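You operate a simulated robot arm through the tools that you are given. There is no shell and no other tool. Be economical: measure what you need, move in short steps, check, and stop when the job is done.

You run a simulated two-armed robot. Do the job below in one go: nothing can be reset, and whatever is moved stays where it is left.

## Task
Hold the blue-footed follower steady, sand the rust off its ear, then prime that patch.
Fine: put the block and the brush back. Set down upright: round brush. A coat counts when it lies all over at full strength: go over it till it gets no stronger. What is to be rubbed or washed off counts as gone when no trace of it is left.

It is judged by the outcome, as a careful person would: the job done as asked, and still so three seconds after it is handed in. It fails if anything else is knocked over, pushed out of place, dropped, spilled or broken.

## Robot
Two 7-joint arms with two-finger parallel grippers on one trunk, on a base that drives. Base frame: it is fixed to the floor where the robot stands at the start and does not move with it; the origin is under the middle of the robot, x ahead of it, y to its left, z up. Units: mm, degrees, N and s.
The left shoulder is at the start at [60, 143, 926], the right one opposite. With the tool pointing down near the work surface each hand reaches from about 320 to 740 mm from the robot's upright axis, wherever it stands, measured 20 degrees to its own side. Places, roughly: primer tin [600, -500, 800]; round brush (4x4x12 cm) [600, -700, 900]. Payload 1.57 kg a hand.
Tool frame (each hand has its own): the origin (TCP) lies between the finger pads and is the grasp point; the fingertips stand 30 mm ahead of it; z points along the fingers, y is the line along which they close. Largest opening 110 mm; finger width 24, thickness 12; the body of the gripper, 48 by 112 mm, starts 78 mm behind the TCP.
Orientation is told as [roll, pitch, yaw] about the base's x, y, z axes, in that order, counted from this pose: with the fingers straight down and closing along the base's y, the tool's x points along the base's -x, its y along +y and its z along -z.

## Interface
- The arms move only by the tool nudge_tool. It takes "left_targets", "right_targets" or both (then of equal length, played together; a hand with none holds still); each is a list that holds one entry, the list of rows, each a list of 7 numbers: the shift along the tool's x, y, z in units of 20 mm (1.0 is 20 mm), then the turn, a rotation vector about the tool's x, y, z in units of 8 degrees (1.0 is 8 degrees), then the finger opening in m, from 0 to 0.11. In form: [[[tx, ty, tz, wx, wy, wz, grip], ...]]. A call has 1 to 12 rows; each row shifts and turns the commanded pose from where the row before left it, along the tool's axes as they then stand. A call with a number of a shift or a turn outside -1 to 1 is refused whole. Each row takes 0.2 s and may step no farther than 50 mm and 8.6 degrees from the row before; otherwise, or with a gripper value out of range, the whole call is refused. A pose out of reach is approached as far as the arm can. The call stops where the force on the tool passes 40 N (or 10 N more than at its start, if that is more) or the arm is blocked; 0.2 s more then pass. Each finger travels about 45 mm/s and halts on what it meets, pressing with about 38 N; the grip force reading is that of the motor and also rises with nothing between the fingers. The clock runs only during rows and for 0.2 s after the last one: add rows that do not move to give the fingers time. It gives the time, the measured TCP pose, the force on the tool (base axes), the opening and the grip force at its end, in the units of the frame above (readings bear some noise), with the torque about the TCP (base axes, N m) and any sound that the robot's microphone picked up.
- Cameras (640 x 400 px; columns grow to the right, rows downward): "scene" is now at [31.7, -34.6, 1526.9]; the picture's right is [-0.48, -0.88, 0.00], its down [-0.73, 0.39, -0.56] and it looks along [0.49, -0.27, -0.83] (base axes); focal length 278 px, centre (320, 200). "left" rides on the left gripper at [70, -16, -141] in its tool frame; the picture's right is [0.23, 0.97, 0.00], its down [-0.86, 0.20, -0.48] and it looks along [-0.47, 0.11, 0.88] (tool axes); focal length 222 px, centre (320, 200). "right" rides on the right gripper at [70, 16, -141] in its tool frame; the picture's right is [-0.23, 0.97, 0.00], its down [-0.86, -0.20, -0.48] and it looks along [-0.47, -0.11, 0.88] (tool axes); focal length 222 px, centre (320, 200). There is no depth. A picture from a camera that has moved, and an enlarged one, comes with that camera's place and axes in the base frame and with its lens.
- snapshot(camera): a new picture of that camera. No time passes.
- raise_lower(by): slides the trunk up (or, below 0, down) by that many mm; the arms and the scene camera ride with it, the base frame stays. It gives what a move gives, with no picture.
- roll_base(legs): drives the robot by 1 to 6 legs, each [ahead, left, turn to the left] in mm, mm and degrees, along the robot's own axes; the way and the turn of a leg run together, so that a leg with both is an arc; at most 1500 mm and 180 degrees a leg. The arms and the cameras ride along, it lands a little off, and it stops where it bumps. It gives what a move gives.
- turn_head(pan, tilt): turns the head with the scene camera to pan (to the left, within 86 degrees either way) and tilt (down, from -29 to 69), counted from straight ahead of the robot. It gives what a move gives.
- zoom(camera, box): a new picture of the part [left, top, right, bottom] of that camera's present view, enlarged. No time passes.
- hand_in(): hands the job in; it is judged then, once.

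Go step by step. Nothing tells you exact positions but the pictures and the camera data: compare them with the known pose of the tool, close in by small moves and look again before you grip or let go. The budget is 120 turns and 88 pictures, counting those below and the enlarged ones. Unless the task says otherwise, let go and move clear before handing in.

The tools are called after "Emit:" as a command line: name --argument value ..., lists and objects as JSON in quotes. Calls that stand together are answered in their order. nudge_tool: Moves the arms, as the interface text tells. Its arguments: {"type":"object","properties":{"left_targets":{"type":"array"},"right_targets":{"type":"array"}},"required":[]} The other tools are called the same way: raise_lower (by) slides the trunk up or down; roll_base (legs) drives the base; turn_head (pan, tilt) turns the head that bears the scene camera; snapshot (camera) takes a picture; zoom (camera, box) takes an enlarged picture of a part of a camera's view; hand_in () hands the job in.

At the start:

```text
time_s: 0.0
left_tool_pos: [487.2, -29.2, 1000.0]
left_ee_rot: [-0.1, 0.1, 0.0]
left_ft_force: [0.0, 0.4, -0.4]
left_torque: [0.01, 0.0, 0.04]
left_gripper_width: 109.6
left_grip_force: 0.0
right_tool_pos: [269.1, -411.8, 999.2]
right_ee_rot: [0.0, 0.0, 0.1]
right_ft_force: [-0.9, -0.6, 0.2]
right_torque: [-0.01, 0.02, -0.01]
right_gripper_width: 109.8
right_grip_force: 0.1
trunk travel left (down, up): [-525.0, 65.0]
robot x, y, heading: [-0.5, 1.8, -0.0]
head pan, tilt: [-28.5, 55.8]
```

scene: 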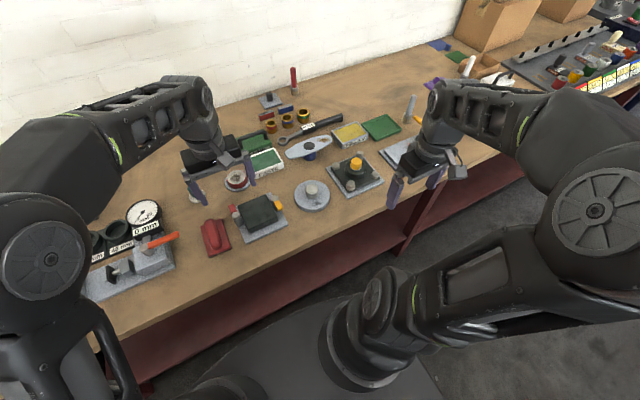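
right: 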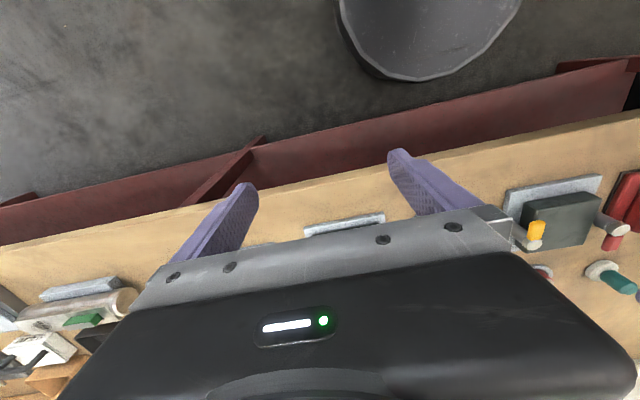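
left: 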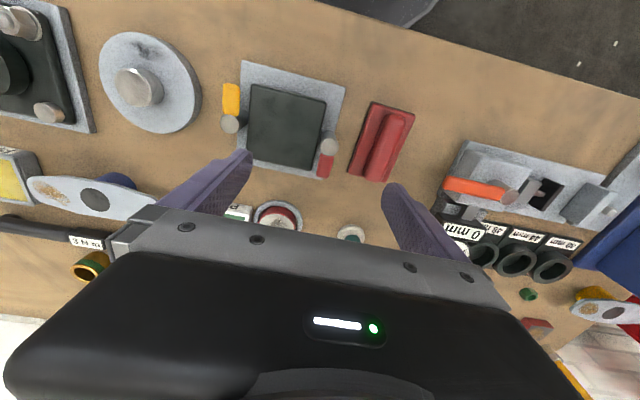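

I see a workbench with many tools; a blue-footed follower (pale lever on a blue foot) seems to be near the middle. I take enlarged looks to identify the follower, the sanding block, the tin and the brush.

Emit:
zoom --camera "scene" --box '[220, 60, 420, 220]'

Emit:
zoom --camera "scene" --box '[380, 20, 640, 190]'

```text
2.50 times, centred on (320, 140) of scene
camera zoom: at [31.7, -34.6, 1526.9], right [-0.48, -0.88, 0.0], down [-0.73, 0.39, -0.56], along [0.49, -0.27, -0.83], focal length 694 px, centre (320, 350)
```

zoom: 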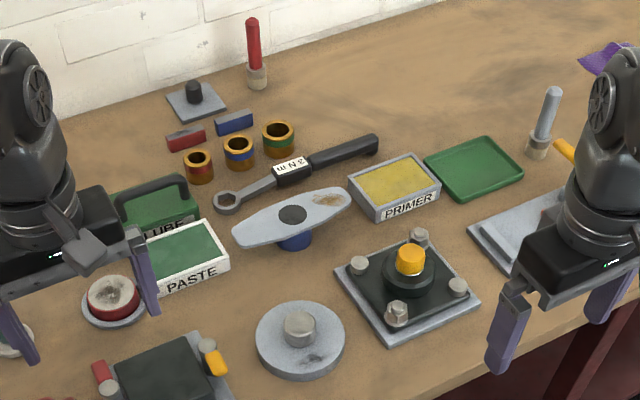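

```text
2.35 times, centred on (510, 105) of scene
camera zoom: at [31.7, -34.6, 1526.9], right [-0.48, -0.88, 0.0], down [-0.73, 0.39, -0.56], along [0.49, -0.27, -0.83], focal length 653 px, centre (-127, 424)
```

zoom: 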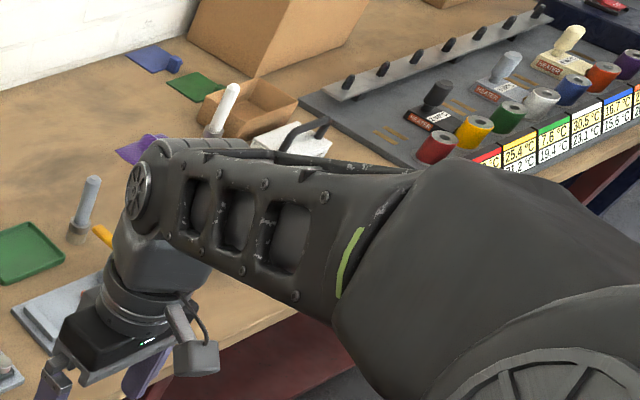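

The follower with the blue foot sits near [625, -320], rust on its ear toward -y; primer tin and grey-handled brush are as stated. I still need to find the sanding block, so I look closer at the candidates.

Emit:
zoom --camera "left" --box '[200, 50, 640, 330]'

Emit:
turn_head --pan -60 --tilt 40

Emit:
snapshot --camera "scene"

Emit:
zoom --camera "right" --box '[0, 200, 200, 400]'

```text
1.43 times, centred on (420, 190) of left
camera zoom: at [419.3, -45.1, 1139.8], right [-0.23, 0.97, 0.0], down [0.86, 0.2, 0.48], along [0.47, 0.11, -0.88], focal length 317 px, centre (177, 214)
```

zoom: 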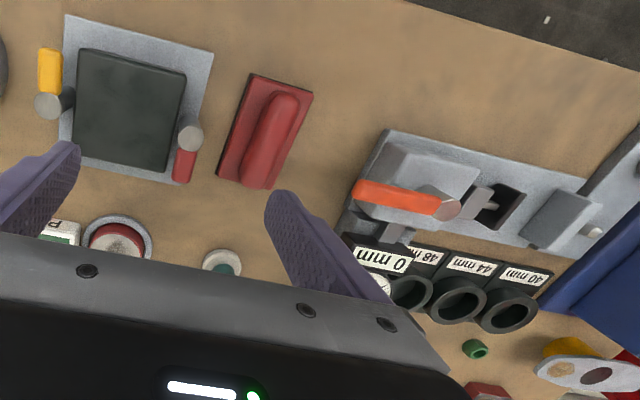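

```text
time_s: 1.0
left_tool_pos: [487.1, -29.3, 999.1]
left_ee_rot: [0.0, 0.0, 0.0]
left_ft_force: [1.2, -1.2, -0.6]
left_torque: [-0.02, -0.01, -0.03]
left_gripper_width: 110.3
left_grip_force: 0.1
right_tool_pos: [269.2, -411.2, 1000.4]
right_ee_rot: [0.1, 0.1, 0.0]
right_ft_force: [-0.7, 1.1, -0.2]
right_torque: [0.0, -0.02, -0.04]
right_gripper_width: 109.9
right_grip_force: 0.1
trunk travel left (down, up): [-525.0, 65.0]
robot x, y, heading: [-1.4, -1.8, 0.3]
head pan, tilt: [-60.0, 40.0]
```

```text
81 pictures are left
camera scene: at [11.6, -74.2, 1548.6], right [-0.87, -0.5, 0.0], down [-0.32, 0.56, -0.77], along [0.38, -0.66, -0.64], focal length 278 px, centre (320, 200)
```

scene: 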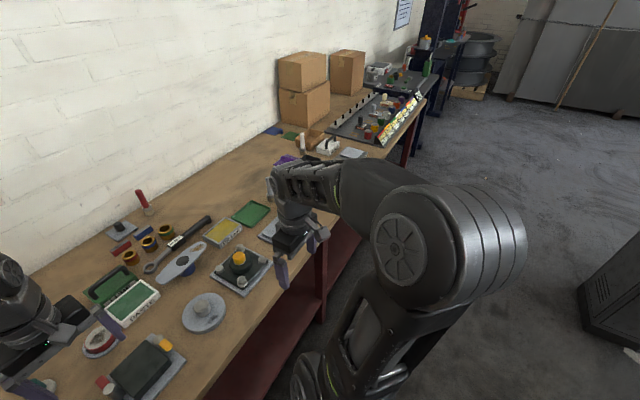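

```text
2.00 times, centred on (100, 300) of right
camera zoom: at [200.2, -396.5, 1141.3], right [0.23, 0.97, 0.0], down [0.86, -0.2, 0.48], along [0.47, -0.11, -0.88], focal length 444 px, centre (760, 0)
```

zoom: 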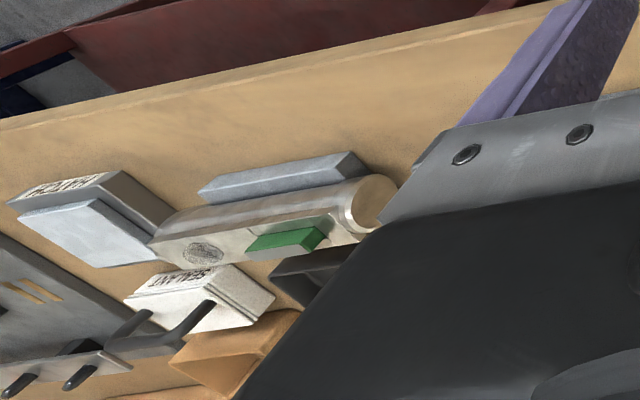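

The follower is confirmed; more items lie to the right, hidden by the arm. I roll 400 mm to the right along the bench and look again.

Emit:
roll_base --legs '[[0, -400, 0]]'

Emit:
turn_head --pan -15 --tilt 45

Emit:
snapshot --camera "scene"

Emit:
snapshot --camera "right"

Emit:
snapshot --camera "left"

```text
time_s: 3.5
left_tool_pos: [488.7, -428.0, 999.6]
left_ee_rot: [0.0, 0.0, 0.1]
left_ft_force: [1.3, 0.1, 0.0]
left_torque: [0.0, 0.01, 0.02]
left_gripper_width: 110.0
left_grip_force: 0.1
right_tool_pos: [270.0, -811.5, 999.4]
right_ee_rot: [-0.1, 0.1, 0.1]
right_ft_force: [0.7, 0.5, 0.3]
right_torque: [0.03, 0.01, 0.01]
right_gripper_width: 110.1
right_grip_force: 0.0
trunk travel left (down, up): [-525.0, 65.0]
robot x, y, heading: [1.4, -400.3, 0.2]
head pan, tilt: [-60.0, 40.0]
```

```text
time_s: 4.6
left_tool_pos: [488.7, -426.3, 1000.8]
left_ee_rot: [0.0, 0.0, 0.2]
left_ft_force: [-1.0, 0.5, 0.1]
left_torque: [0.0, 0.0, -0.04]
left_gripper_width: 110.0
left_grip_force: 0.0
right_tool_pos: [271.1, -812.8, 1000.3]
right_ee_rot: [0.0, 0.1, 0.0]
right_ft_force: [0.0, 0.5, -0.1]
right_torque: [0.01, -0.02, -0.01]
right_gripper_width: 109.9
right_grip_force: 0.1
trunk travel left (down, up): [-525.0, 65.0]
robot x, y, heading: [-1.7, -399.4, 0.2]
head pan, tilt: [-15.0, 45.0]
```

```text
79 pictures are left
camera scene: at [48.1, -421.3, 1541.4], right [-0.26, -0.97, 0.0], down [-0.68, 0.18, -0.71], along [0.68, -0.18, -0.71], focal length 278 px, centre (320, 200)
```

scene: 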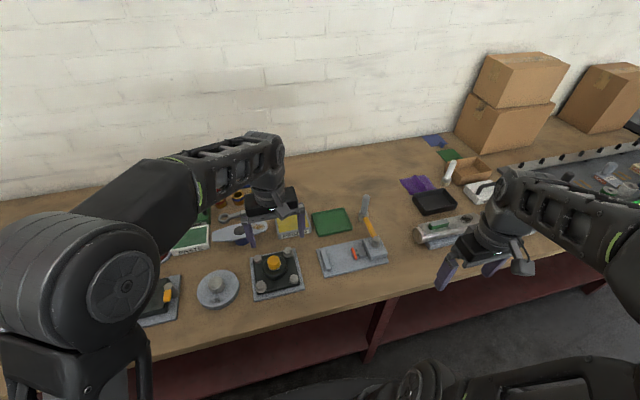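

```text
78 pictures are left
camera right: at [201.7, -795.7, 1141.3], right [0.22, 0.97, 0.0], down [0.86, -0.2, 0.48], along [0.47, -0.11, -0.88], focal length 222 px, centre (320, 200)
```

right: 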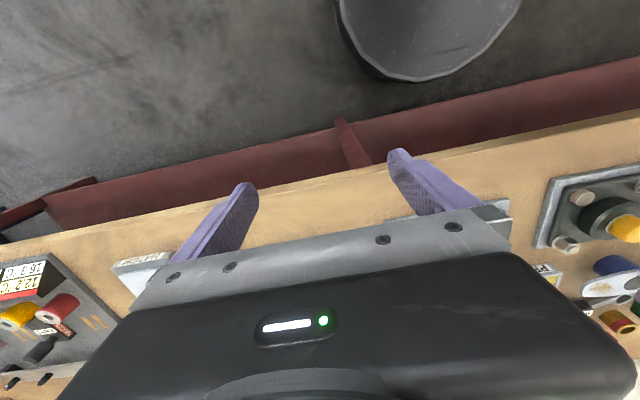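

```text
77 pictures are left
camera left: at [419.9, -443.7, 1139.8], right [-0.23, 0.97, 0.0], down [0.85, 0.2, 0.48], along [0.47, 0.11, -0.88], focal length 222 px, centre (320, 200)
```

left: 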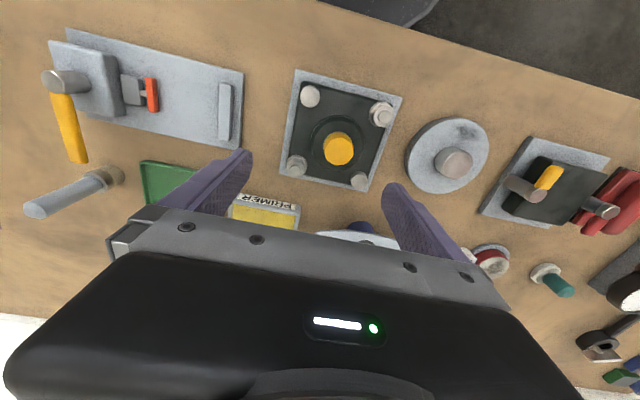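

The bench ahead is clearer now. I zoom in on the region left and right for a sanding block.

Emit:
zoom --camera "scene" --box '[360, 120, 560, 260]'

Emit:
zoom --camera "scene" --box '[140, 180, 400, 310]'

Emit:
zoom --camera "left" --box '[480, 150, 640, 400]'

```text
2.86 times, centred on (460, 190) of scene
camera zoom: at [48.1, -421.3, 1541.4], right [-0.26, -0.97, 0.0], down [-0.68, 0.18, -0.71], along [0.68, -0.18, -0.71], focal length 793 px, centre (-80, 229)
```

zoom: 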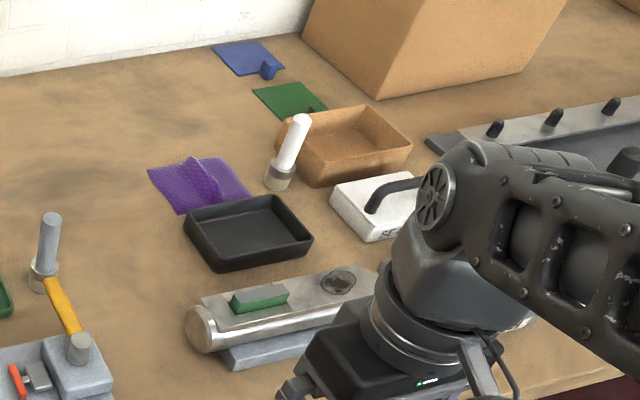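

```text
2.46 times, centred on (270, 245) of scene
camera zoom: at [48.1, -421.3, 1541.4], right [-0.26, -0.97, 0.0], down [-0.68, 0.18, -0.71], along [0.68, -0.18, -0.71], focal length 683 px, centre (443, 89)
```

zoom: 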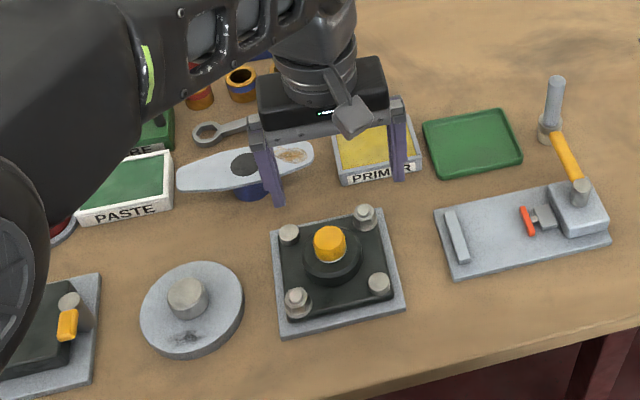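

```text
1.60 times, centred on (560, 275) of left
camera zoom: at [419.9, -443.7, 1139.8], right [-0.23, 0.97, 0.0], down [0.85, 0.2, 0.48], along [0.47, 0.11, -0.88], focal length 355 px, centre (-64, 80)
```

zoom: 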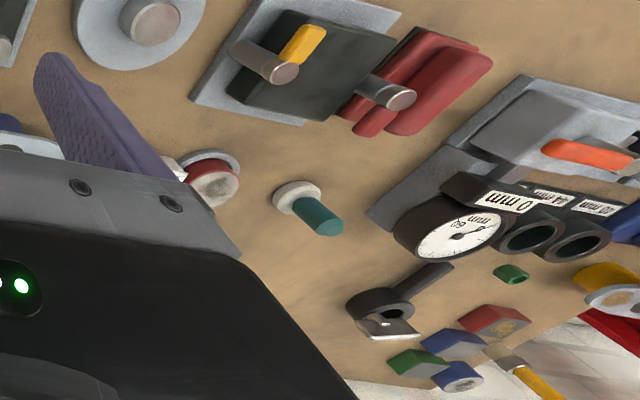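

Candidates are the red ridged block on the left and the green-and-grey block on a bar to the right. I look at both sides with the head, closer up.

Emit:
turn_head --pan 40 --tilt 45

Emit:
snapshot --camera "scene"

Emit:
zoom --camera "left" --box '[500, 130, 640, 260]'

```text
time_s: 5.8
left_tool_pos: [488.7, -426.9, 999.1]
left_ee_rot: [0.1, 0.0, 0.0]
left_ft_force: [0.3, -0.9, 0.1]
left_torque: [0.03, 0.0, -0.02]
left_gripper_width: 109.7
left_grip_force: 0.0
right_tool_pos: [269.7, -810.6, 999.8]
right_ee_rot: [0.0, -0.1, 0.2]
right_ft_force: [-0.5, 0.3, -0.3]
right_torque: [0.01, 0.02, -0.01]
right_gripper_width: 110.0
right_grip_force: 0.1
trunk travel left (down, up): [-525.0, 65.0]
robot x, y, heading: [1.6, -400.1, 0.1]
head pan, tilt: [40.0, 45.0]
```

```text
73 pictures are left
camera scene: at [31.7, -348.0, 1541.3], right [0.64, -0.76, 0.0], down [-0.54, -0.46, -0.71], along [0.54, 0.46, -0.71], focal length 278 px, centre (320, 200)
```

scene: 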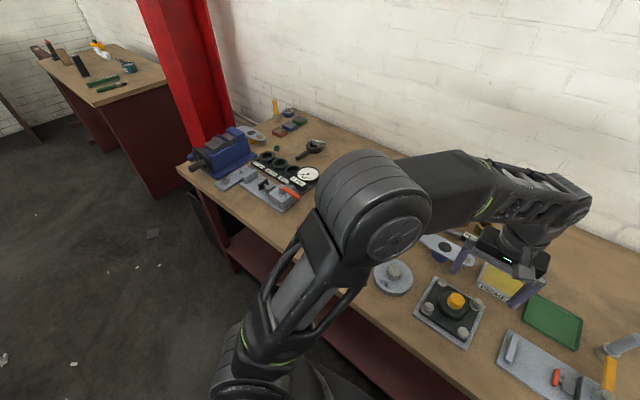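

```text
3.08 times, centred on (570, 195) of left
camera zoom: at [419.9, -443.7, 1139.8], right [-0.23, 0.97, 0.0], down [0.85, 0.2, 0.48], along [0.47, 0.11, -0.88], focal length 684 px, centre (-449, 215)
```

zoom: 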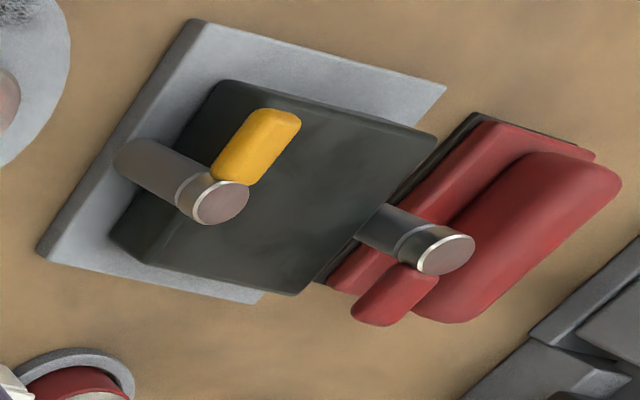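

The red ridged block with the dark sole must be the sanding block (near [467, 50]); the green piece is a key in a shaft. I move the left hand up and aside, right hand forward, then roll left so the right hand can take the block.

Emit:
nudge_tool --left_targets '[[[0, 1, -0.5, 0, 0, 0, 0.11], [0, 1, -0.5, 0, 0, 0, 0.11], [0, 1, -0.5, 0, 0, 0, 0.11], [0, 1, -0.5, 0, 0, 0, 0.11], [0, 1, -0.5, 0, 0, 0, 0.11], [0, 1, -0.5, 0, 0, 0, 0.11], [0, 1, -0.5, 0, 0, 0, 0.11], [0, 1, -0.5, 0, 0, 0, 0.11], [0, 1, -0.5, 0, 0, 0, 0.11], [0, 1, -0.5, 0, 0, 0, 0.11]]]' --right_targets '[[[-1, 1, 0, 0, 0, 0, 0.11], [-1, 1, 0, 0, 0, 0, 0.11], [-1, 1, 0, 0, 0, 0, 0.11], [-1, 1, 0, 0, 0, 0, 0.11], [-1, 1, 0, 0, 0, 0, 0.11], [-1, 1, 0, 0, 0, 0, 0.11], [-1, 1, 0, 0, 0, 0, 0.11], [-1, 1, 0, 0, 0, 0, 0.11], [-1, 1, 0, 0, 0, 0, 0.11], [-1, 1, 0, 0, 0, 0, 0.11]]]'

Emit:
roll_base --legs '[[0, 600, 0]]'

Emit:
snapshot --camera "right"

```text
time_s: 8.0
left_tool_pos: [487.9, -226.0, 1099.9]
left_ee_rot: [0.0, 0.0, 0.1]
left_ft_force: [-0.1, 0.7, 0.5]
left_torque: [-0.03, 0.01, 0.01]
left_gripper_width: 110.1
left_grip_force: 0.1
right_tool_pos: [470.3, -611.3, 1000.4]
right_ee_rot: [0.1, 0.1, 0.1]
right_ft_force: [-0.3, -0.9, -0.1]
right_torque: [-0.03, 0.03, 0.0]
right_gripper_width: 110.2
right_grip_force: 0.2
trunk travel left (down, up): [-525.0, 65.0]
robot x, y, heading: [-2.3, -399.9, 0.1]
head pan, tilt: [40.0, 45.0]
```

```text
time_s: 11.4
left_tool_pos: [485.8, 373.7, 1098.7]
left_ee_rot: [0.0, 0.1, 0.1]
left_ft_force: [-0.3, -0.4, 0.4]
left_torque: [-0.03, -0.01, 0.02]
left_gripper_width: 110.1
left_grip_force: 0.0
right_tool_pos: [468.5, -9.8, 1000.6]
right_ee_rot: [0.0, 0.0, 0.3]
right_ft_force: [-0.2, 1.3, -0.4]
right_torque: [0.0, 0.01, 0.03]
right_gripper_width: 110.0
right_grip_force: 0.1
trunk travel left (down, up): [-525.0, 65.0]
robot x, y, heading: [-2.6, 197.5, 0.3]
head pan, tilt: [40.0, 45.0]
```

```text
71 pictures are left
camera right: at [399.6, 5.8, 1141.7], right [0.22, 0.97, 0.0], down [0.86, -0.2, 0.48], along [0.47, -0.11, -0.88], focal length 222 px, centre (320, 200)
```

right: 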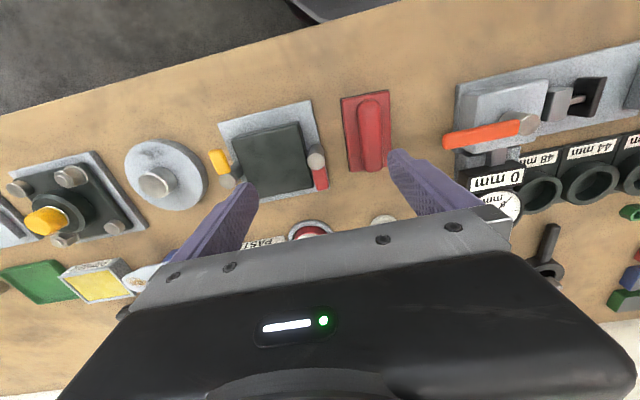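

The block centre is about [479, 52], long side nearly along x, yawed about -4°. I bring the right hand over it and go down partway, then look.

Emit:
nudge_tool --right_targets '[[[-0.1, 0.8, 0.8, 0, 0, 0.25, 0.08], [-0.1, 0.8, 0.8, 0, 0, 0.25, 0.08], [-0.1, 0.8, 0.8, 0, 0, 0, 0.08], [-0.1, 0.7, 0.8, 0, 0, 0, 0.08]]]'

Emit:
snapshot --camera "right"

```text
time_s: 12.4
left_tool_pos: [486.3, 373.7, 1099.3]
left_ee_rot: [0.0, 0.0, 0.2]
left_ft_force: [-0.4, -0.2, 0.6]
left_torque: [0.05, -0.04, 0.0]
left_gripper_width: 109.9
left_grip_force: 0.0
right_tool_pos: [480.4, 52.2, 936.5]
right_ee_rot: [0.0, 0.0, -3.8]
right_ft_force: [0.0, -0.3, 0.7]
right_torque: [-0.05, 0.01, 0.0]
right_gripper_width: 80.2
right_grip_force: 0.0
trunk travel left (down, up): [-525.0, 65.0]
robot x, y, heading: [-2.8, 203.1, 0.2]
head pan, tilt: [40.0, 45.0]
```

```text
70 pictures are left
camera right: at [411.6, 71.9, 1077.7], right [0.29, 0.96, 0.0], down [0.84, -0.26, 0.48], along [0.46, -0.14, -0.88], focal length 222 px, centre (320, 200)
```

right: 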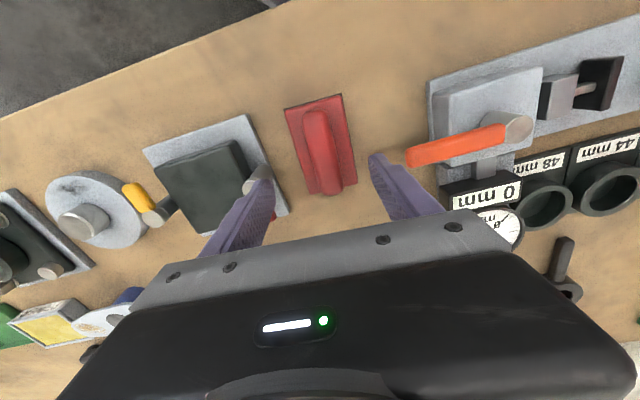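

The block centre refines to about [475, 57] with yaw -6°. I narrow the fingers, correct, and descend to look at the height.

Emit:
nudge_tool --right_targets '[[[0.1, 0.25, 0.3, 0, 0, 0.3, 0.055], [0.1, 0, 0.5, 0, 0, 0, 0.055], [0, 0, 0.8, 0, 0, 0, 0.055], [0, 0, 0.6, 0, 0, 0, 0.055]]]'

Emit:
zoom --camera "right" --box '[200, 60, 440, 220]'

```text
time_s: 13.4
left_tool_pos: [484.9, 374.7, 1099.6]
left_ee_rot: [0.0, 0.0, 0.2]
left_ft_force: [0.4, -0.3, 0.3]
left_torque: [-0.02, 0.0, -0.01]
left_gripper_width: 110.1
left_grip_force: 0.1
right_tool_pos: [476.1, 57.4, 891.9]
right_ee_rot: [0.0, -0.1, -6.1]
right_ft_force: [0.1, -0.2, -0.5]
right_torque: [-0.02, 0.0, -0.01]
right_gripper_width: 54.6
right_grip_force: 0.1
trunk travel left (down, up): [-525.0, 65.0]
robot x, y, heading: [-0.7, 197.7, 0.3]
head pan, tilt: [40.0, 45.0]
```

```text
2.50 times, centred on (320, 140) of right
camera zoom: at [408.8, 80.1, 1033.4], right [0.33, 0.94, 0.0], down [0.83, -0.29, 0.48], along [0.45, -0.16, -0.88], focal length 555 px, centre (320, 350)
```

zoom: 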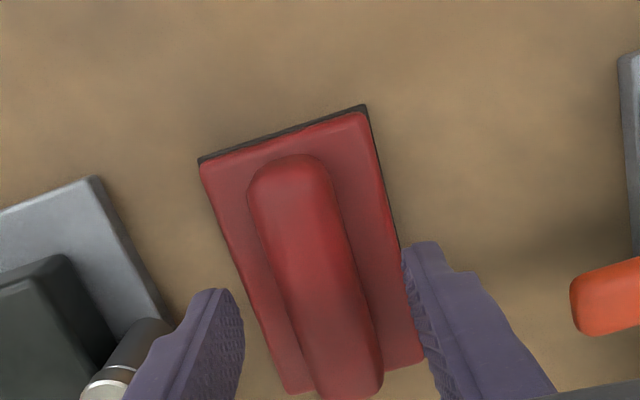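

The ridge is centred between the fingers. I narrow to 42 mm and descend slowly.

Emit:
nudge_tool --right_targets '[[[0.1, 0, 0, 0, 0, 0, 0.042], [0, 0, 0, 0, 0, 0, 0.042], [0, 0, 0.25, 0, 0, 0, 0.042], [0, 0, 0.25, 0, 0, 0, 0.042], [0, 0, 0.2, 0, 0, 0, 0.042]]]'

Emit:
zoom --camera "right" --box '[200, 60, 440, 220]'

```text
time_s: 14.6
left_tool_pos: [486.0, 372.9, 1099.2]
left_ee_rot: [-0.1, 0.0, 0.2]
left_ft_force: [0.5, -0.3, 0.7]
left_torque: [0.03, -0.01, 0.01]
left_gripper_width: 110.0
left_grip_force: 0.1
right_tool_pos: [473.5, 58.0, 878.9]
right_ee_rot: [0.0, 0.0, -6.2]
right_ft_force: [-0.8, -0.7, 0.0]
right_torque: [0.02, 0.01, -0.03]
right_gripper_width: 42.1
right_grip_force: 0.2
trunk travel left (down, up): [-525.0, 65.0]
robot x, y, heading: [-1.9, 196.2, 0.4]
head pan, tilt: [40.0, 45.0]
```

```text
2.50 times, centred on (320, 140) of right
camera zoom: at [406.6, 80.4, 1019.5], right [0.33, 0.94, 0.0], down [0.83, -0.29, 0.48], along [0.45, -0.16, -0.88], focal length 555 px, centre (320, 350)
```

zoom: 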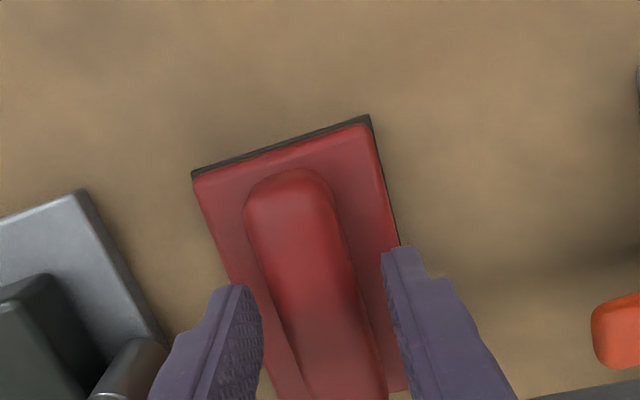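

No contact yet; I creep down a few millimetres more.

Emit:
nudge_tool --right_targets '[[[0, 0, 0.15, 0, 0, 0, 0.042], [0, 0, 0.15, 0, 0, 0, 0.042], [0, 0, 0.15, 0, 0, 0, 0.042]]]'

```text
time_s: 15.4
left_tool_pos: [485.7, 374.0, 1100.2]
left_ee_rot: [0.0, 0.0, 0.2]
left_ft_force: [-0.1, -0.1, 0.0]
left_torque: [0.0, 0.03, 0.0]
left_gripper_width: 110.1
left_grip_force: 0.0
right_tool_pos: [474.3, 57.8, 868.8]
right_ee_rot: [-0.1, 0.0, -6.1]
right_ft_force: [-0.6, 0.0, -0.5]
right_torque: [0.02, 0.01, -0.01]
right_gripper_width: 42.0
right_grip_force: 0.1
trunk travel left (down, up): [-525.0, 65.0]
robot x, y, heading: [-3.3, 202.2, 0.1]
head pan, tilt: [40.0, 45.0]
```

Still free; I check how deep the tips are before closing.

Emit:
zoom --camera "right" --box '[240, 100, 400, 220]'

```text
3.33 times, centred on (320, 160) of right
camera zoom: at [406.7, 80.4, 1010.6], right [0.33, 0.94, 0.0], down [0.83, -0.29, 0.48], along [0.45, -0.16, -0.88], focal length 740 px, centre (320, 333)
```

zoom: 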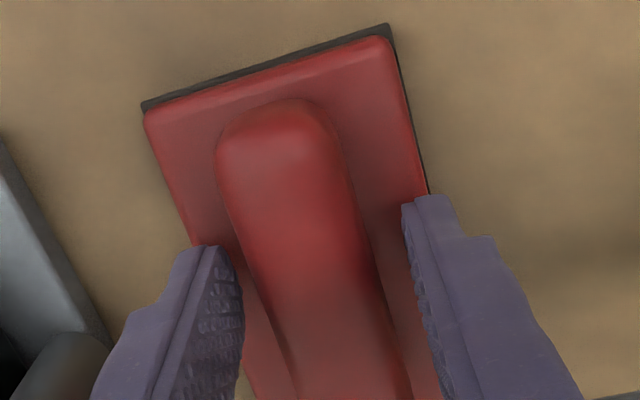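

I feel for the plate with 2 mm steps, then back off a little and close.

Emit:
nudge_tool --right_targets '[[[0, 0, 0.1, 0, 0, 0, 0.042], [0, 0, 0.1, 0, 0, 0, 0.042], [0, 0, 0.1, 0, 0, 0, 0.042]]]'

```text
time_s: 16.2
left_tool_pos: [484.6, 373.0, 1099.2]
left_ee_rot: [0.0, 0.0, 0.2]
left_ft_force: [-0.3, 0.4, -0.4]
left_torque: [-0.01, 0.01, 0.0]
left_gripper_width: 109.9
left_grip_force: 0.0
right_tool_pos: [473.6, 57.2, 863.5]
right_ee_rot: [0.0, -0.1, -6.2]
right_ft_force: [-0.9, -1.0, 7.6]
right_torque: [-0.08, 0.04, 0.01]
right_gripper_width: 41.8
right_grip_force: 0.0
trunk travel left (down, up): [-525.0, 65.0]
robot x, y, heading: [-1.1, 203.1, 0.0]
head pan, tilt: [40.0, 45.0]
```

Contact at about z = 834, so the plate top is found. I back off 2 mm and close on the ridge.

Emit:
nudge_tool --right_targets '[[[0, 0, -0.1, 0, 0, 0, 0.042], [0, 0, 0, 0, 0, 0, 0.0], [0, 0, 0, 0, 0, 0, 0.0], [0, 0, 0, 0, 0, 0, 0.0], [0, 0, 0, 0, 0, 0, 0.0]]]'

```text
time_s: 17.4
left_tool_pos: [486.0, 373.9, 1099.5]
left_ee_rot: [-0.1, 0.0, 0.2]
left_ft_force: [-0.8, 0.0, 0.3]
left_torque: [0.01, 0.01, -0.01]
left_gripper_width: 109.9
left_grip_force: 0.1
right_tool_pos: [472.9, 56.8, 864.9]
right_ee_rot: [0.0, -0.1, -6.2]
right_ft_force: [0.0, -0.1, 0.7]
right_torque: [-0.03, 0.02, -0.03]
right_gripper_width: 26.9
right_grip_force: 37.9
trunk travel left (down, up): [-525.0, 65.0]
robot x, y, heading: [-2.0, 199.3, 0.3]
head pan, tilt: [40.0, 45.0]
```

The block is gripped (home TCP [473, 57, 865], yaw -6°). I lift it and roll right toward the follower.

Emit:
nudge_tool --right_targets '[[[0, 0, -0.5, 0, 0, 0, 0.0], [0, 0, -1, 0, 0, 0, 0.0], [0, 0, -1, 0, 0, 0, 0.0], [0, 0, -1, 0, 0, 0, 0.0], [0, 0, -1, 0, 0, 0, 0.0], [0, 0, -1, 0, 0, 0, 0.0], [0, 0, -1, 0, 0, 0, 0.0]]]'

Emit:
roll_base --legs '[[0, -560, 0]]'

Emit:
turn_head --pan 0 --tilt 50

Emit:
snapshot --camera "scene"

Emit:
snapshot --camera "left"

```text
time_s: 19.0
left_tool_pos: [485.0, 374.1, 1099.1]
left_ee_rot: [0.0, 0.1, 0.1]
left_ft_force: [0.7, 0.4, 1.2]
left_torque: [-0.01, 0.0, -0.01]
left_gripper_width: 109.5
left_grip_force: 0.1
right_tool_pos: [474.5, 56.9, 995.0]
right_ee_rot: [-0.1, 0.0, -6.2]
right_ft_force: [0.0, 0.7, -0.7]
right_torque: [0.03, -0.02, 0.01]
right_gripper_width: 0.0
right_grip_force: 21.2
trunk travel left (down, up): [-525.0, 65.0]
robot x, y, heading: [-0.9, 200.9, 0.2]
head pan, tilt: [40.0, 45.0]
```

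```text
time_s: 22.2
left_tool_pos: [488.0, -188.8, 1098.2]
left_ee_rot: [0.0, -0.1, 0.2]
left_ft_force: [-0.1, 0.1, 0.3]
left_torque: [0.0, 0.02, 0.02]
left_gripper_width: 109.7
left_grip_force: 0.1
right_tool_pos: [475.7, -504.2, 994.6]
right_ee_rot: [0.1, 0.0, -6.2]
right_ft_force: [-0.5, -0.2, 0.3]
right_torque: [0.0, -0.01, 0.02]
right_gripper_width: 0.1
right_grip_force: 20.6
trunk travel left (down, up): [-525.0, 65.0]
robot x, y, heading: [3.9, -359.7, 0.0]
head pan, tilt: [40.0, 45.0]
```

```text
time_s: 23.3
left_tool_pos: [487.6, -188.1, 1100.8]
left_ee_rot: [0.0, 0.0, 0.1]
left_ft_force: [0.6, 0.1, 0.7]
left_torque: [0.02, 0.01, -0.03]
left_gripper_width: 110.2
left_grip_force: 0.0
right_tool_pos: [477.2, -504.7, 994.8]
right_ee_rot: [0.1, 0.0, -6.2]
right_ft_force: [-0.1, -0.2, 0.2]
right_torque: [0.01, 0.0, -0.06]
right_gripper_width: 0.2
right_grip_force: 21.2
trunk travel left (down, up): [-525.0, 65.0]
robot x, y, heading: [0.7, -363.1, 0.3]
head pan, tilt: [0.0, 50.0]
```

```text
66 pictures are left
camera scene: at [46.9, -361.4, 1534.4], right [0.01, -1.0, 0.0], down [-0.77, 0.0, -0.64], along [0.64, 0.0, -0.77], focal length 278 px, centre (320, 200)
```

scene: 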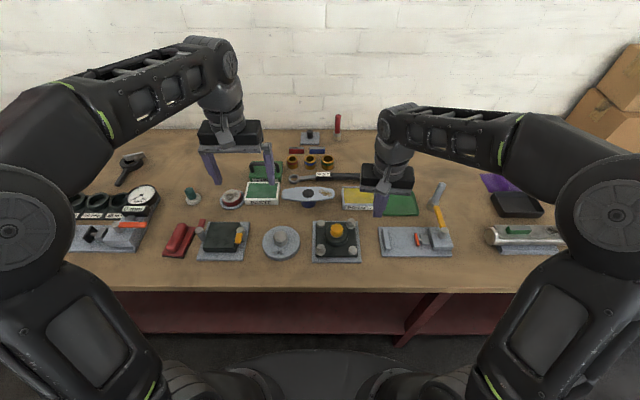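

```text
65 pictures are left
camera left: at [419.8, -204.7, 1239.2], right [-0.23, 0.97, 0.0], down [0.85, 0.2, 0.48], along [0.47, 0.11, -0.88], focal length 222 px, centre (320, 200)
```

left: 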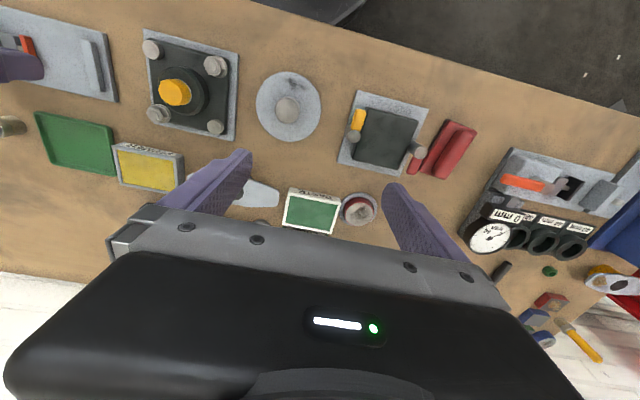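

The right gripper reads 0 mm: the block slipped out at lifting and seems to be still at its place. I zoom in to see how it lies.

Emit:
zoom --camera "scene" --box '[120, 200, 280, 280]'

Emit:
zoom --camera "left" --box '[320, 70, 520, 220]'

```text
4.00 times, centred on (200, 240) of scene
camera zoom: at [46.9, -361.4, 1534.4], right [0.01, -1.0, 0.0], down [-0.77, 0.0, -0.64], along [0.64, 0.0, -0.77], focal length 1110 px, centre (800, 40)
```

zoom: 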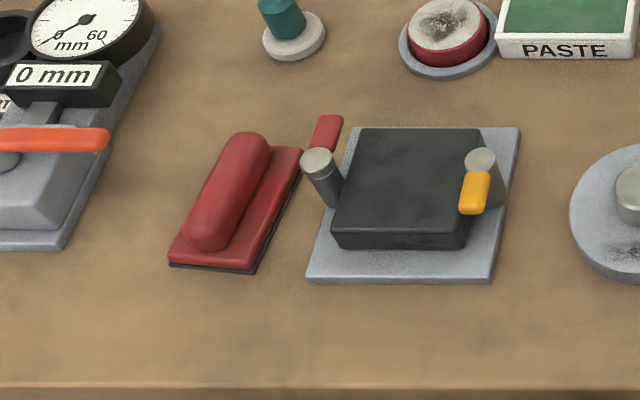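

```text
2.67 times, centred on (420, 145) of left
camera zoom: at [419.8, -204.7, 1239.2], right [-0.23, 0.97, 0.0], down [0.85, 0.2, 0.48], along [0.47, 0.11, -0.88], focal length 592 px, centre (53, 347)
```

zoom: 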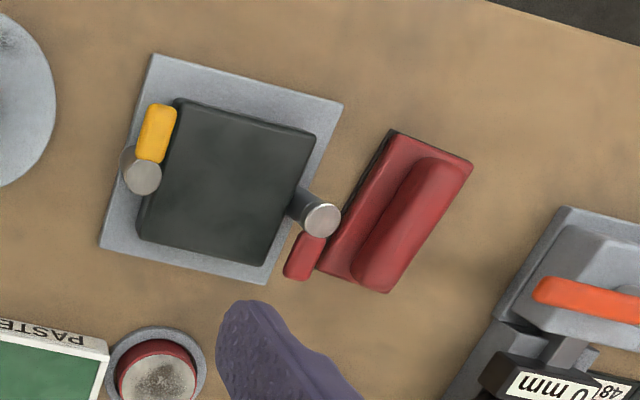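

The block still lies in place; the ridge is rounded, so next time I'll grip the plate sides. While here I inspect the follower closely.

Emit:
zoom --camera "scene" --box '[260, 170, 380, 230]'

```text
5.33 times, centred on (320, 200) of scene
camera zoom: at [46.9, -361.4, 1534.4], right [0.01, -1.0, 0.0], down [-0.77, 0.0, -0.64], along [0.64, 0.0, -0.77], focal length 1480 px, centre (320, 200)
```

zoom: 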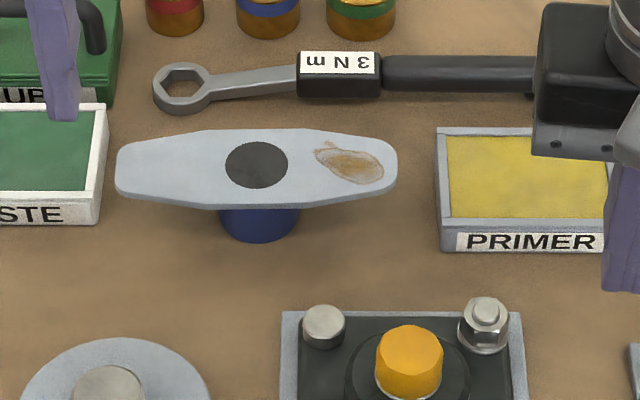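

The follower's plate top is at about z = 863, centre [634, -323], patch around [634, -380]. I roll back to fetch the block again.

Emit:
roll_base --legs '[[0, 560, 0]]'

Emit:
nudge_tool --right_targets '[[[0, 0, 1, 0, 0, 0, 0.09], [0, 0, 1, 0, 0, 0, 0.09], [0, 0, 1, 0, 0, 0, 0.09]]]'

Emit:
zoom --camera "right" --box '[200, 60, 440, 220]'

```text
time_s: 26.5
left_tool_pos: [485.6, 371.1, 1099.6]
left_ee_rot: [0.0, 0.0, 0.2]
left_ft_force: [-0.3, 0.9, 0.7]
left_torque: [-0.01, 0.01, -0.01]
left_gripper_width: 110.2
left_grip_force: 0.0
right_tool_pos: [474.2, 53.8, 994.2]
right_ee_rot: [0.0, 0.0, -6.3]
right_ft_force: [-0.1, -0.2, 0.6]
right_torque: [-0.02, 0.0, 0.0]
right_gripper_width: 0.0
right_grip_force: 21.1
trunk travel left (down, up): [-525.0, 65.0]
robot x, y, heading: [-2.2, 193.3, 0.3]
head pan, tilt: [0.0, 50.0]
```

```text
time_s: 27.3
left_tool_pos: [486.3, 369.6, 1099.2]
left_ee_rot: [0.0, 0.0, 0.2]
left_ft_force: [0.5, 0.6, 0.5]
left_torque: [0.03, 0.02, 0.01]
left_gripper_width: 110.1
left_grip_force: 0.0
right_tool_pos: [473.8, 53.8, 934.1]
right_ee_rot: [0.0, 0.0, -6.3]
right_ft_force: [0.9, -0.4, 0.3]
right_torque: [0.0, -0.01, 0.0]
right_gripper_width: 67.8
right_grip_force: 0.0
trunk travel left (down, up): [-525.0, 65.0]
robot x, y, heading: [-2.9, 198.8, 0.0]
head pan, tilt: [0.0, 50.0]
```

```text
2.50 times, centred on (320, 140) of right
camera zoom: at [407.6, 76.6, 1075.9], right [0.33, 0.94, 0.0], down [0.83, -0.29, 0.48], along [0.45, -0.16, -0.88], focal length 555 px, centre (320, 350)
```

zoom: 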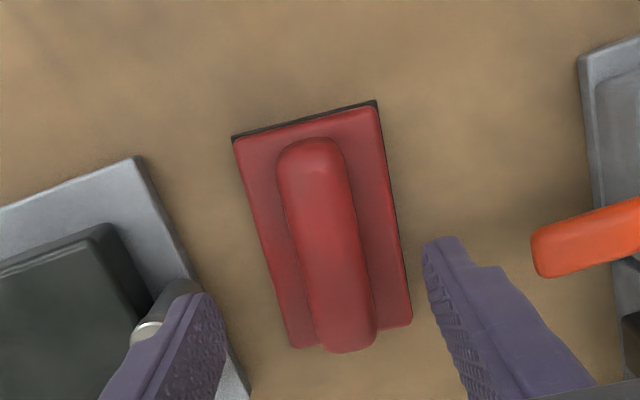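

Block centre is [479, 55], plate 59 mm wide, yaw -6.4°, and the pin at y ≈ -8 stays clear of the finger. I descend with a 72 mm opening beside the plate.

Emit:
nudge_tool --right_targets '[[[-0.2, 0.05, 0.6, 0, 0, 0, 0.072], [0, 0, 1, 0, 0, 0, 0.072], [0, 0, 0.9, 0, 0, 0, 0.072], [0, 0, 0.7, 0, 0, 0, 0.072], [0, 0, 0.4, 0, 0, 0, 0.072]]]'

Emit:
zoom --camera "right" --box '[200, 60, 440, 220]'

```text
time_s: 28.5
left_tool_pos: [486.0, 370.3, 1099.8]
left_ee_rot: [-0.1, 0.0, 0.1]
left_ft_force: [0.0, -0.6, 0.1]
left_torque: [-0.04, -0.02, 0.01]
left_gripper_width: 110.2
left_grip_force: 0.1
right_tool_pos: [478.1, 53.1, 862.4]
right_ee_rot: [0.0, -0.1, -6.2]
right_ft_force: [0.0, 0.7, 0.3]
right_torque: [0.01, 0.04, 0.02]
right_gripper_width: 71.9
right_grip_force: 0.0
trunk travel left (down, up): [-525.0, 65.0]
robot x, y, heading: [-0.5, 194.5, 0.1]
head pan, tilt: [0.0, 50.0]
```

```text
2.50 times, centred on (320, 140) of right
camera zoom: at [411.2, 77.1, 1003.6], right [0.33, 0.94, 0.0], down [0.83, -0.29, 0.48], along [0.45, -0.16, -0.88], focal length 555 px, centre (320, 350)
```

zoom: 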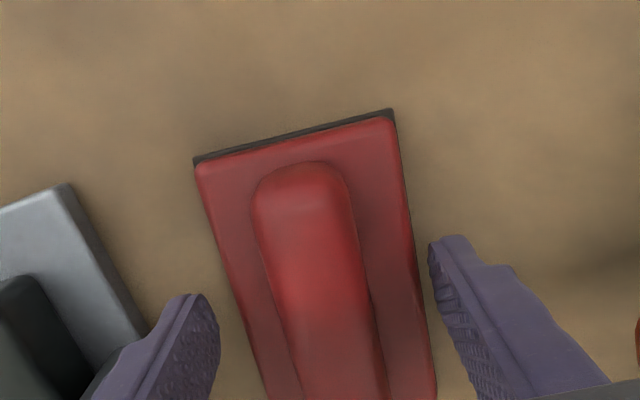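

The fingers straddle the plate with clearance. I go down 7 mm more and close.

Emit:
nudge_tool --right_targets '[[[0, 0.1, 0.2, 0, 0, 0, 0.072], [0, 0, 0.17, 0, 0, 0, 0.072], [0, 0, 0, 0, 0, 0, 0.05], [0, 0, 0, 0, 0, 0, 0.05], [0, 0, 0, 0, 0, 0, 0.04], [0, 0, 0, 0, 0, 0, 0.04]]]'

```text
time_s: 29.9
left_tool_pos: [485.0, 370.1, 1099.1]
left_ee_rot: [0.0, 0.1, 0.2]
left_ft_force: [0.2, -0.6, 0.3]
left_torque: [0.03, -0.01, 0.03]
left_gripper_width: 109.9
left_grip_force: 0.1
right_tool_pos: [477.7, 56.0, 854.6]
right_ee_rot: [0.0, -0.1, -6.2]
right_ft_force: [0.6, 0.1, 1.6]
right_torque: [0.0, -0.18, -0.01]
right_gripper_width: 60.9
right_grip_force: 38.7
trunk travel left (down, up): [-525.0, 65.0]
robot x, y, heading: [-4.6, 198.5, 0.0]
head pan, tilt: [0.0, 50.0]
```

Gripped at 60.9 mm. I lift a little, gently, and check.

Emit:
nudge_tool --right_targets '[[[0, 0, -0.1, 0, 0, 0, 0.04], [0, 0, -0.2, 0, 0, 0, 0.04], [0, 0, -0.3, 0, 0, 0, 0.04]]]'

Emit:
zoom --camera "right" --box '[200, 60, 440, 220]'

```text
time_s: 30.7
left_tool_pos: [485.5, 369.9, 1098.6]
left_ee_rot: [0.0, 0.1, 0.3]
left_ft_force: [-0.3, 0.1, -0.1]
left_torque: [0.0, 0.0, 0.01]
left_gripper_width: 110.0
left_grip_force: 0.1
right_tool_pos: [478.9, 56.4, 867.1]
right_ee_rot: [0.1, -0.1, -6.1]
right_ft_force: [-0.1, 0.0, -1.2]
right_torque: [-0.02, 0.0, -0.02]
right_gripper_width: 61.0
right_grip_force: 37.7
trunk travel left (down, up): [-525.0, 65.0]
robot x, y, heading: [-1.0, 198.2, 0.1]
head pan, tilt: [0.0, 50.0]
```

```text
2.50 times, centred on (320, 140) of right
camera zoom: at [411.5, 78.8, 1008.4], right [0.33, 0.94, 0.0], down [0.83, -0.29, 0.48], along [0.45, -0.16, -0.88], focal length 555 px, centre (320, 350)
```

zoom: 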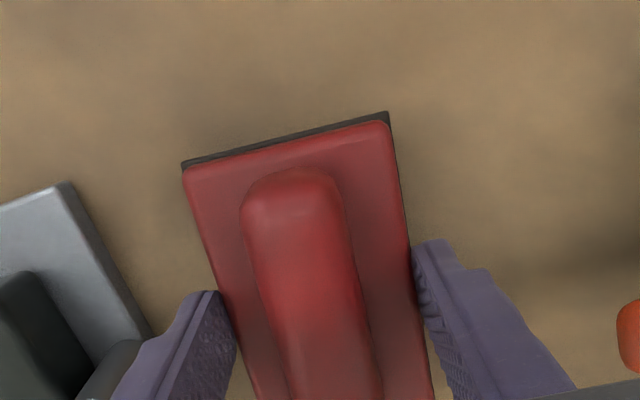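

The block is held firmly (61 mm). I lift it clear while starting to turn the left hand for its grip on the follower.

Emit:
nudge_tool --right_targets '[[[0, 0, -0.6, 0, 0, 0, 0.04], [0, 0, -0.8, 0, 0, 0, 0.04], [0, 0, -0.8, 0, 0, 0, 0.04], [0, 0, -0.8, 0, 0, 0, 0.04], [0, 0, -0.8, 0, 0, 0, 0.04], [0, 0, -0.8, 0, 0, 0, 0.04], [0, 0, -0.8, 0, 0, 0, 0.04], [0, 0, -0.8, 0, 0, 0, 0.04], [0, 0, 0, 0, 0, 0, 0.04], [0, 0, 0, 0, 0, 0, 0.04], [0, 0, 0, 0, 0, 0, 0.04], [0, 0, 0, 0, 0, 0, 0.04]]]' --left_targets '[[[0, 0, 0, 0, 0, 0.94, 0.11], [0, 0, 0, 0, 0, 0.94, 0.11], [0, 0, 0, 0, 0, 0.94, 0.11], [0, 0, 0, 0, 0, 0.94, 0.11], [0, 0, 0, 0, 0, 0.94, 0.11], [0, 0, 0, 0, 0, 0.94, 0.11], [0, 0, 0, 0, 0, 0.94, 0.11], [0, 0, 0, 0, 0, 0.94, 0.11], [0, 0, 0, 0, 0, 0.94, 0.11], [0, 0, 0, 0, 0, 0.94, 0.11], [0, 0, 0, 0, 0, 0.94, 0.11], [0, 0, 0, 0, 0, 0.94, 0.11]]]'

Emit:
roll_base --legs '[[0, -560, 0]]'

```text
time_s: 33.3
left_tool_pos: [484.7, 369.6, 1099.2]
left_ee_rot: [0.0, 0.0, -90.2]
left_ft_force: [-0.3, -0.6, -0.3]
left_torque: [-0.02, 0.01, 0.02]
left_gripper_width: 110.2
left_grip_force: 0.0
right_tool_pos: [478.9, 56.6, 991.3]
right_ee_rot: [-0.1, 0.0, -6.1]
right_ft_force: [-0.8, -0.1, -1.8]
right_torque: [0.01, -0.01, 0.0]
right_gripper_width: 61.4
right_grip_force: 37.8
trunk travel left (down, up): [-525.0, 65.0]
robot x, y, heading: [0.4, 197.1, 0.3]
head pan, tilt: [0.0, 50.0]
```

```text
time_s: 36.5
left_tool_pos: [489.1, -189.2, 1098.8]
left_ee_rot: [0.0, 0.0, -89.8]
left_ft_force: [-0.8, 0.0, -0.8]
left_torque: [0.02, 0.02, 0.01]
left_gripper_width: 110.0
left_grip_force: 0.1
right_tool_pos: [480.7, -503.6, 991.6]
right_ee_rot: [0.0, 0.1, -6.0]
right_ft_force: [0.1, -0.9, -0.3]
right_torque: [0.0, 0.01, 0.0]
right_gripper_width: 61.4
right_grip_force: 38.8
trunk travel left (down, up): [-525.0, 65.0]
robot x, y, heading: [3.7, -363.7, 0.4]
head pan, tilt: [0.0, 50.0]
```

The block still holds. Now the left hand goes over the follower's hub while the right hand turns the block by 96° so its long side lies along y.

Emit:
nudge_tool --left_targets '[[[-0.8, 1, 0.7, 0, 0, 0, 0.075], [-0.8, 1, 0.7, 0, 0, 0, 0.075], [-0.8, 1, 0.7, 0, 0, 0, 0.075], [-0.8, 1, 0.7, 0, 0, 0, 0.075], [-0.8, 1, 0.7, 0, 0, 0, 0.075], [-0.8, 1, 0.7, 0, 0, 0, 0.075], [-0.8, 1, 0.7, 0, 0, 0, 0.075], [0, 0, 0.5, 0, 0, 0, 0.075], [0, 0, 0.5, 0, 0, 0, 0.075], [0, 0, 0.5, 0, 0, 0, 0.075], [0, 0, 0.5, 0, 0, 0, 0.075], [0, 0, 0, 0, 0, 0, 0.075]]]' --right_targets '[[[0, 0, 0, 0, 0, -1, 0.04], [0, 0, 0, 0, 0, -1, 0.04], [0, 0, 0, 0, 0, -1, 0.04], [0, 0, 0, 0, 0, -1, 0.04], [0, 0, 0, 0, 0, -1, 0.04], [0, 0, 0, 0, 0, -1, 0.04], [0, 0, 0, 0, 0, -1, 0.04], [0, 0, 0, 0, 0, -1, 0.04], [0, 0, 0, 0, 0, -1, 0.04], [0, 0, 0, 0, 0, -1, 0.04], [0, 0, 0, 0, 0, -1, 0.04], [0, 0, 0, 0, 0, -1, 0.04]]]'

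Emit:
snapshot --camera "left"

Emit:
snapshot --camera "scene"

```text
time_s: 39.1
left_tool_pos: [628.2, -302.1, 962.1]
left_ee_rot: [0.0, 0.0, -89.8]
left_ft_force: [-0.1, 0.1, 0.7]
left_torque: [0.01, -0.04, 0.01]
left_gripper_width: 74.8
left_grip_force: 0.0
right_tool_pos: [482.1, -503.5, 991.2]
right_ee_rot: [0.0, 0.0, 90.2]
right_ft_force: [-0.3, -0.4, -1.7]
right_torque: [-0.02, 0.02, 0.02]
right_gripper_width: 61.0
right_grip_force: 38.1
trunk travel left (down, up): [-525.0, 65.0]
robot x, y, heading: [1.9, -366.3, 0.3]
head pan, tilt: [0.0, 50.0]
```

```text
58 pictures are left
camera left: at [613.4, -231.7, 1101.1], right [0.97, 0.23, 0.0], down [0.2, -0.85, 0.48], along [0.11, -0.47, -0.88], focal length 222 px, centre (320, 200)
```

left: 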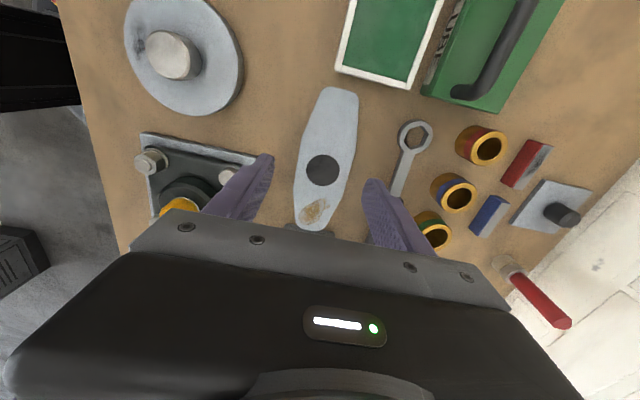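

```text
57 pictures are left
camera scene: at [48.0, -364.2, 1534.4], right [0.01, -1.0, 0.0], down [-0.77, -0.01, -0.64], along [0.64, 0.0, -0.77], focal length 278 px, centre (320, 200)
```

scene: 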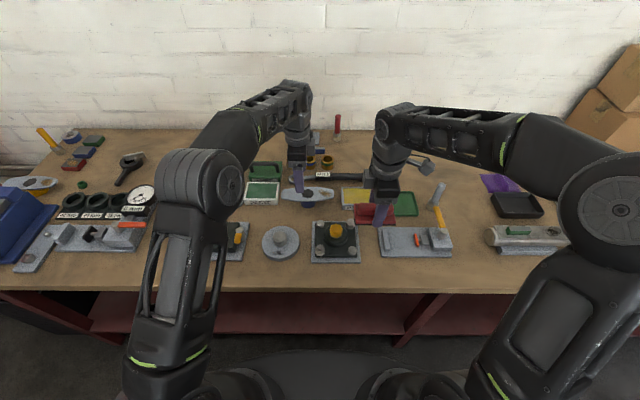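

The follower's hub is at about [638, -320]; the left hand is near it. I correct by 9 mm, go lower and look.

Emit:
nudge_tool --left_targets '[[[0, 0.45, 0.5, 0, 0, 0, 0.075], [0, 0, 1, 0, 0, 0, 0.075], [0, 0, 1, 0, 0, 0, 0.075], [0, 0, 0.5, 0, 0, 0, 0.075]]]'

Emit:
zoom --camera "left" --box '[200, 60, 440, 220]'

```text
time_s: 40.1
left_tool_pos: [637.1, -302.2, 900.6]
left_ee_rot: [0.0, 0.0, -89.9]
left_ft_force: [-0.1, 1.1, -0.1]
left_torque: [-0.03, -0.01, 0.0]
left_gripper_width: 75.2
left_grip_force: 0.1
right_tool_pos: [483.0, -502.1, 991.7]
right_ee_rot: [0.0, 0.0, 89.9]
right_ft_force: [0.0, -0.2, -1.2]
right_torque: [-0.02, -0.02, 0.03]
right_gripper_width: 60.9
right_grip_force: 38.4
trunk travel left (down, up): [-525.0, 65.0]
robot x, y, heading: [3.0, -364.1, 0.1]
head pan, tilt: [0.0, 50.0]
```

```text
2.50 times, centred on (320, 140) of left
camera zoom: at [622.3, -231.4, 1041.1], right [0.97, 0.23, 0.0], down [0.2, -0.85, 0.48], along [0.11, -0.47, -0.88], focal length 555 px, centre (320, 350)
```

zoom: 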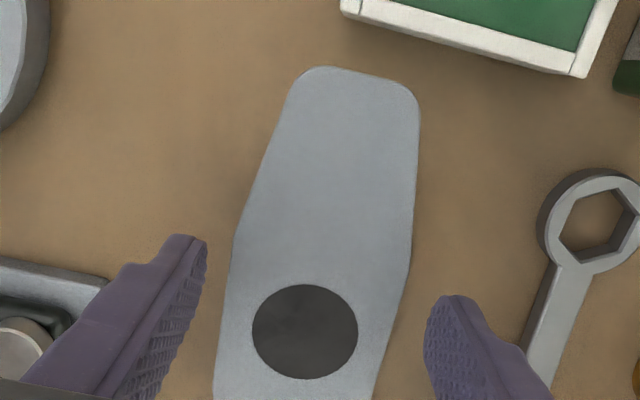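

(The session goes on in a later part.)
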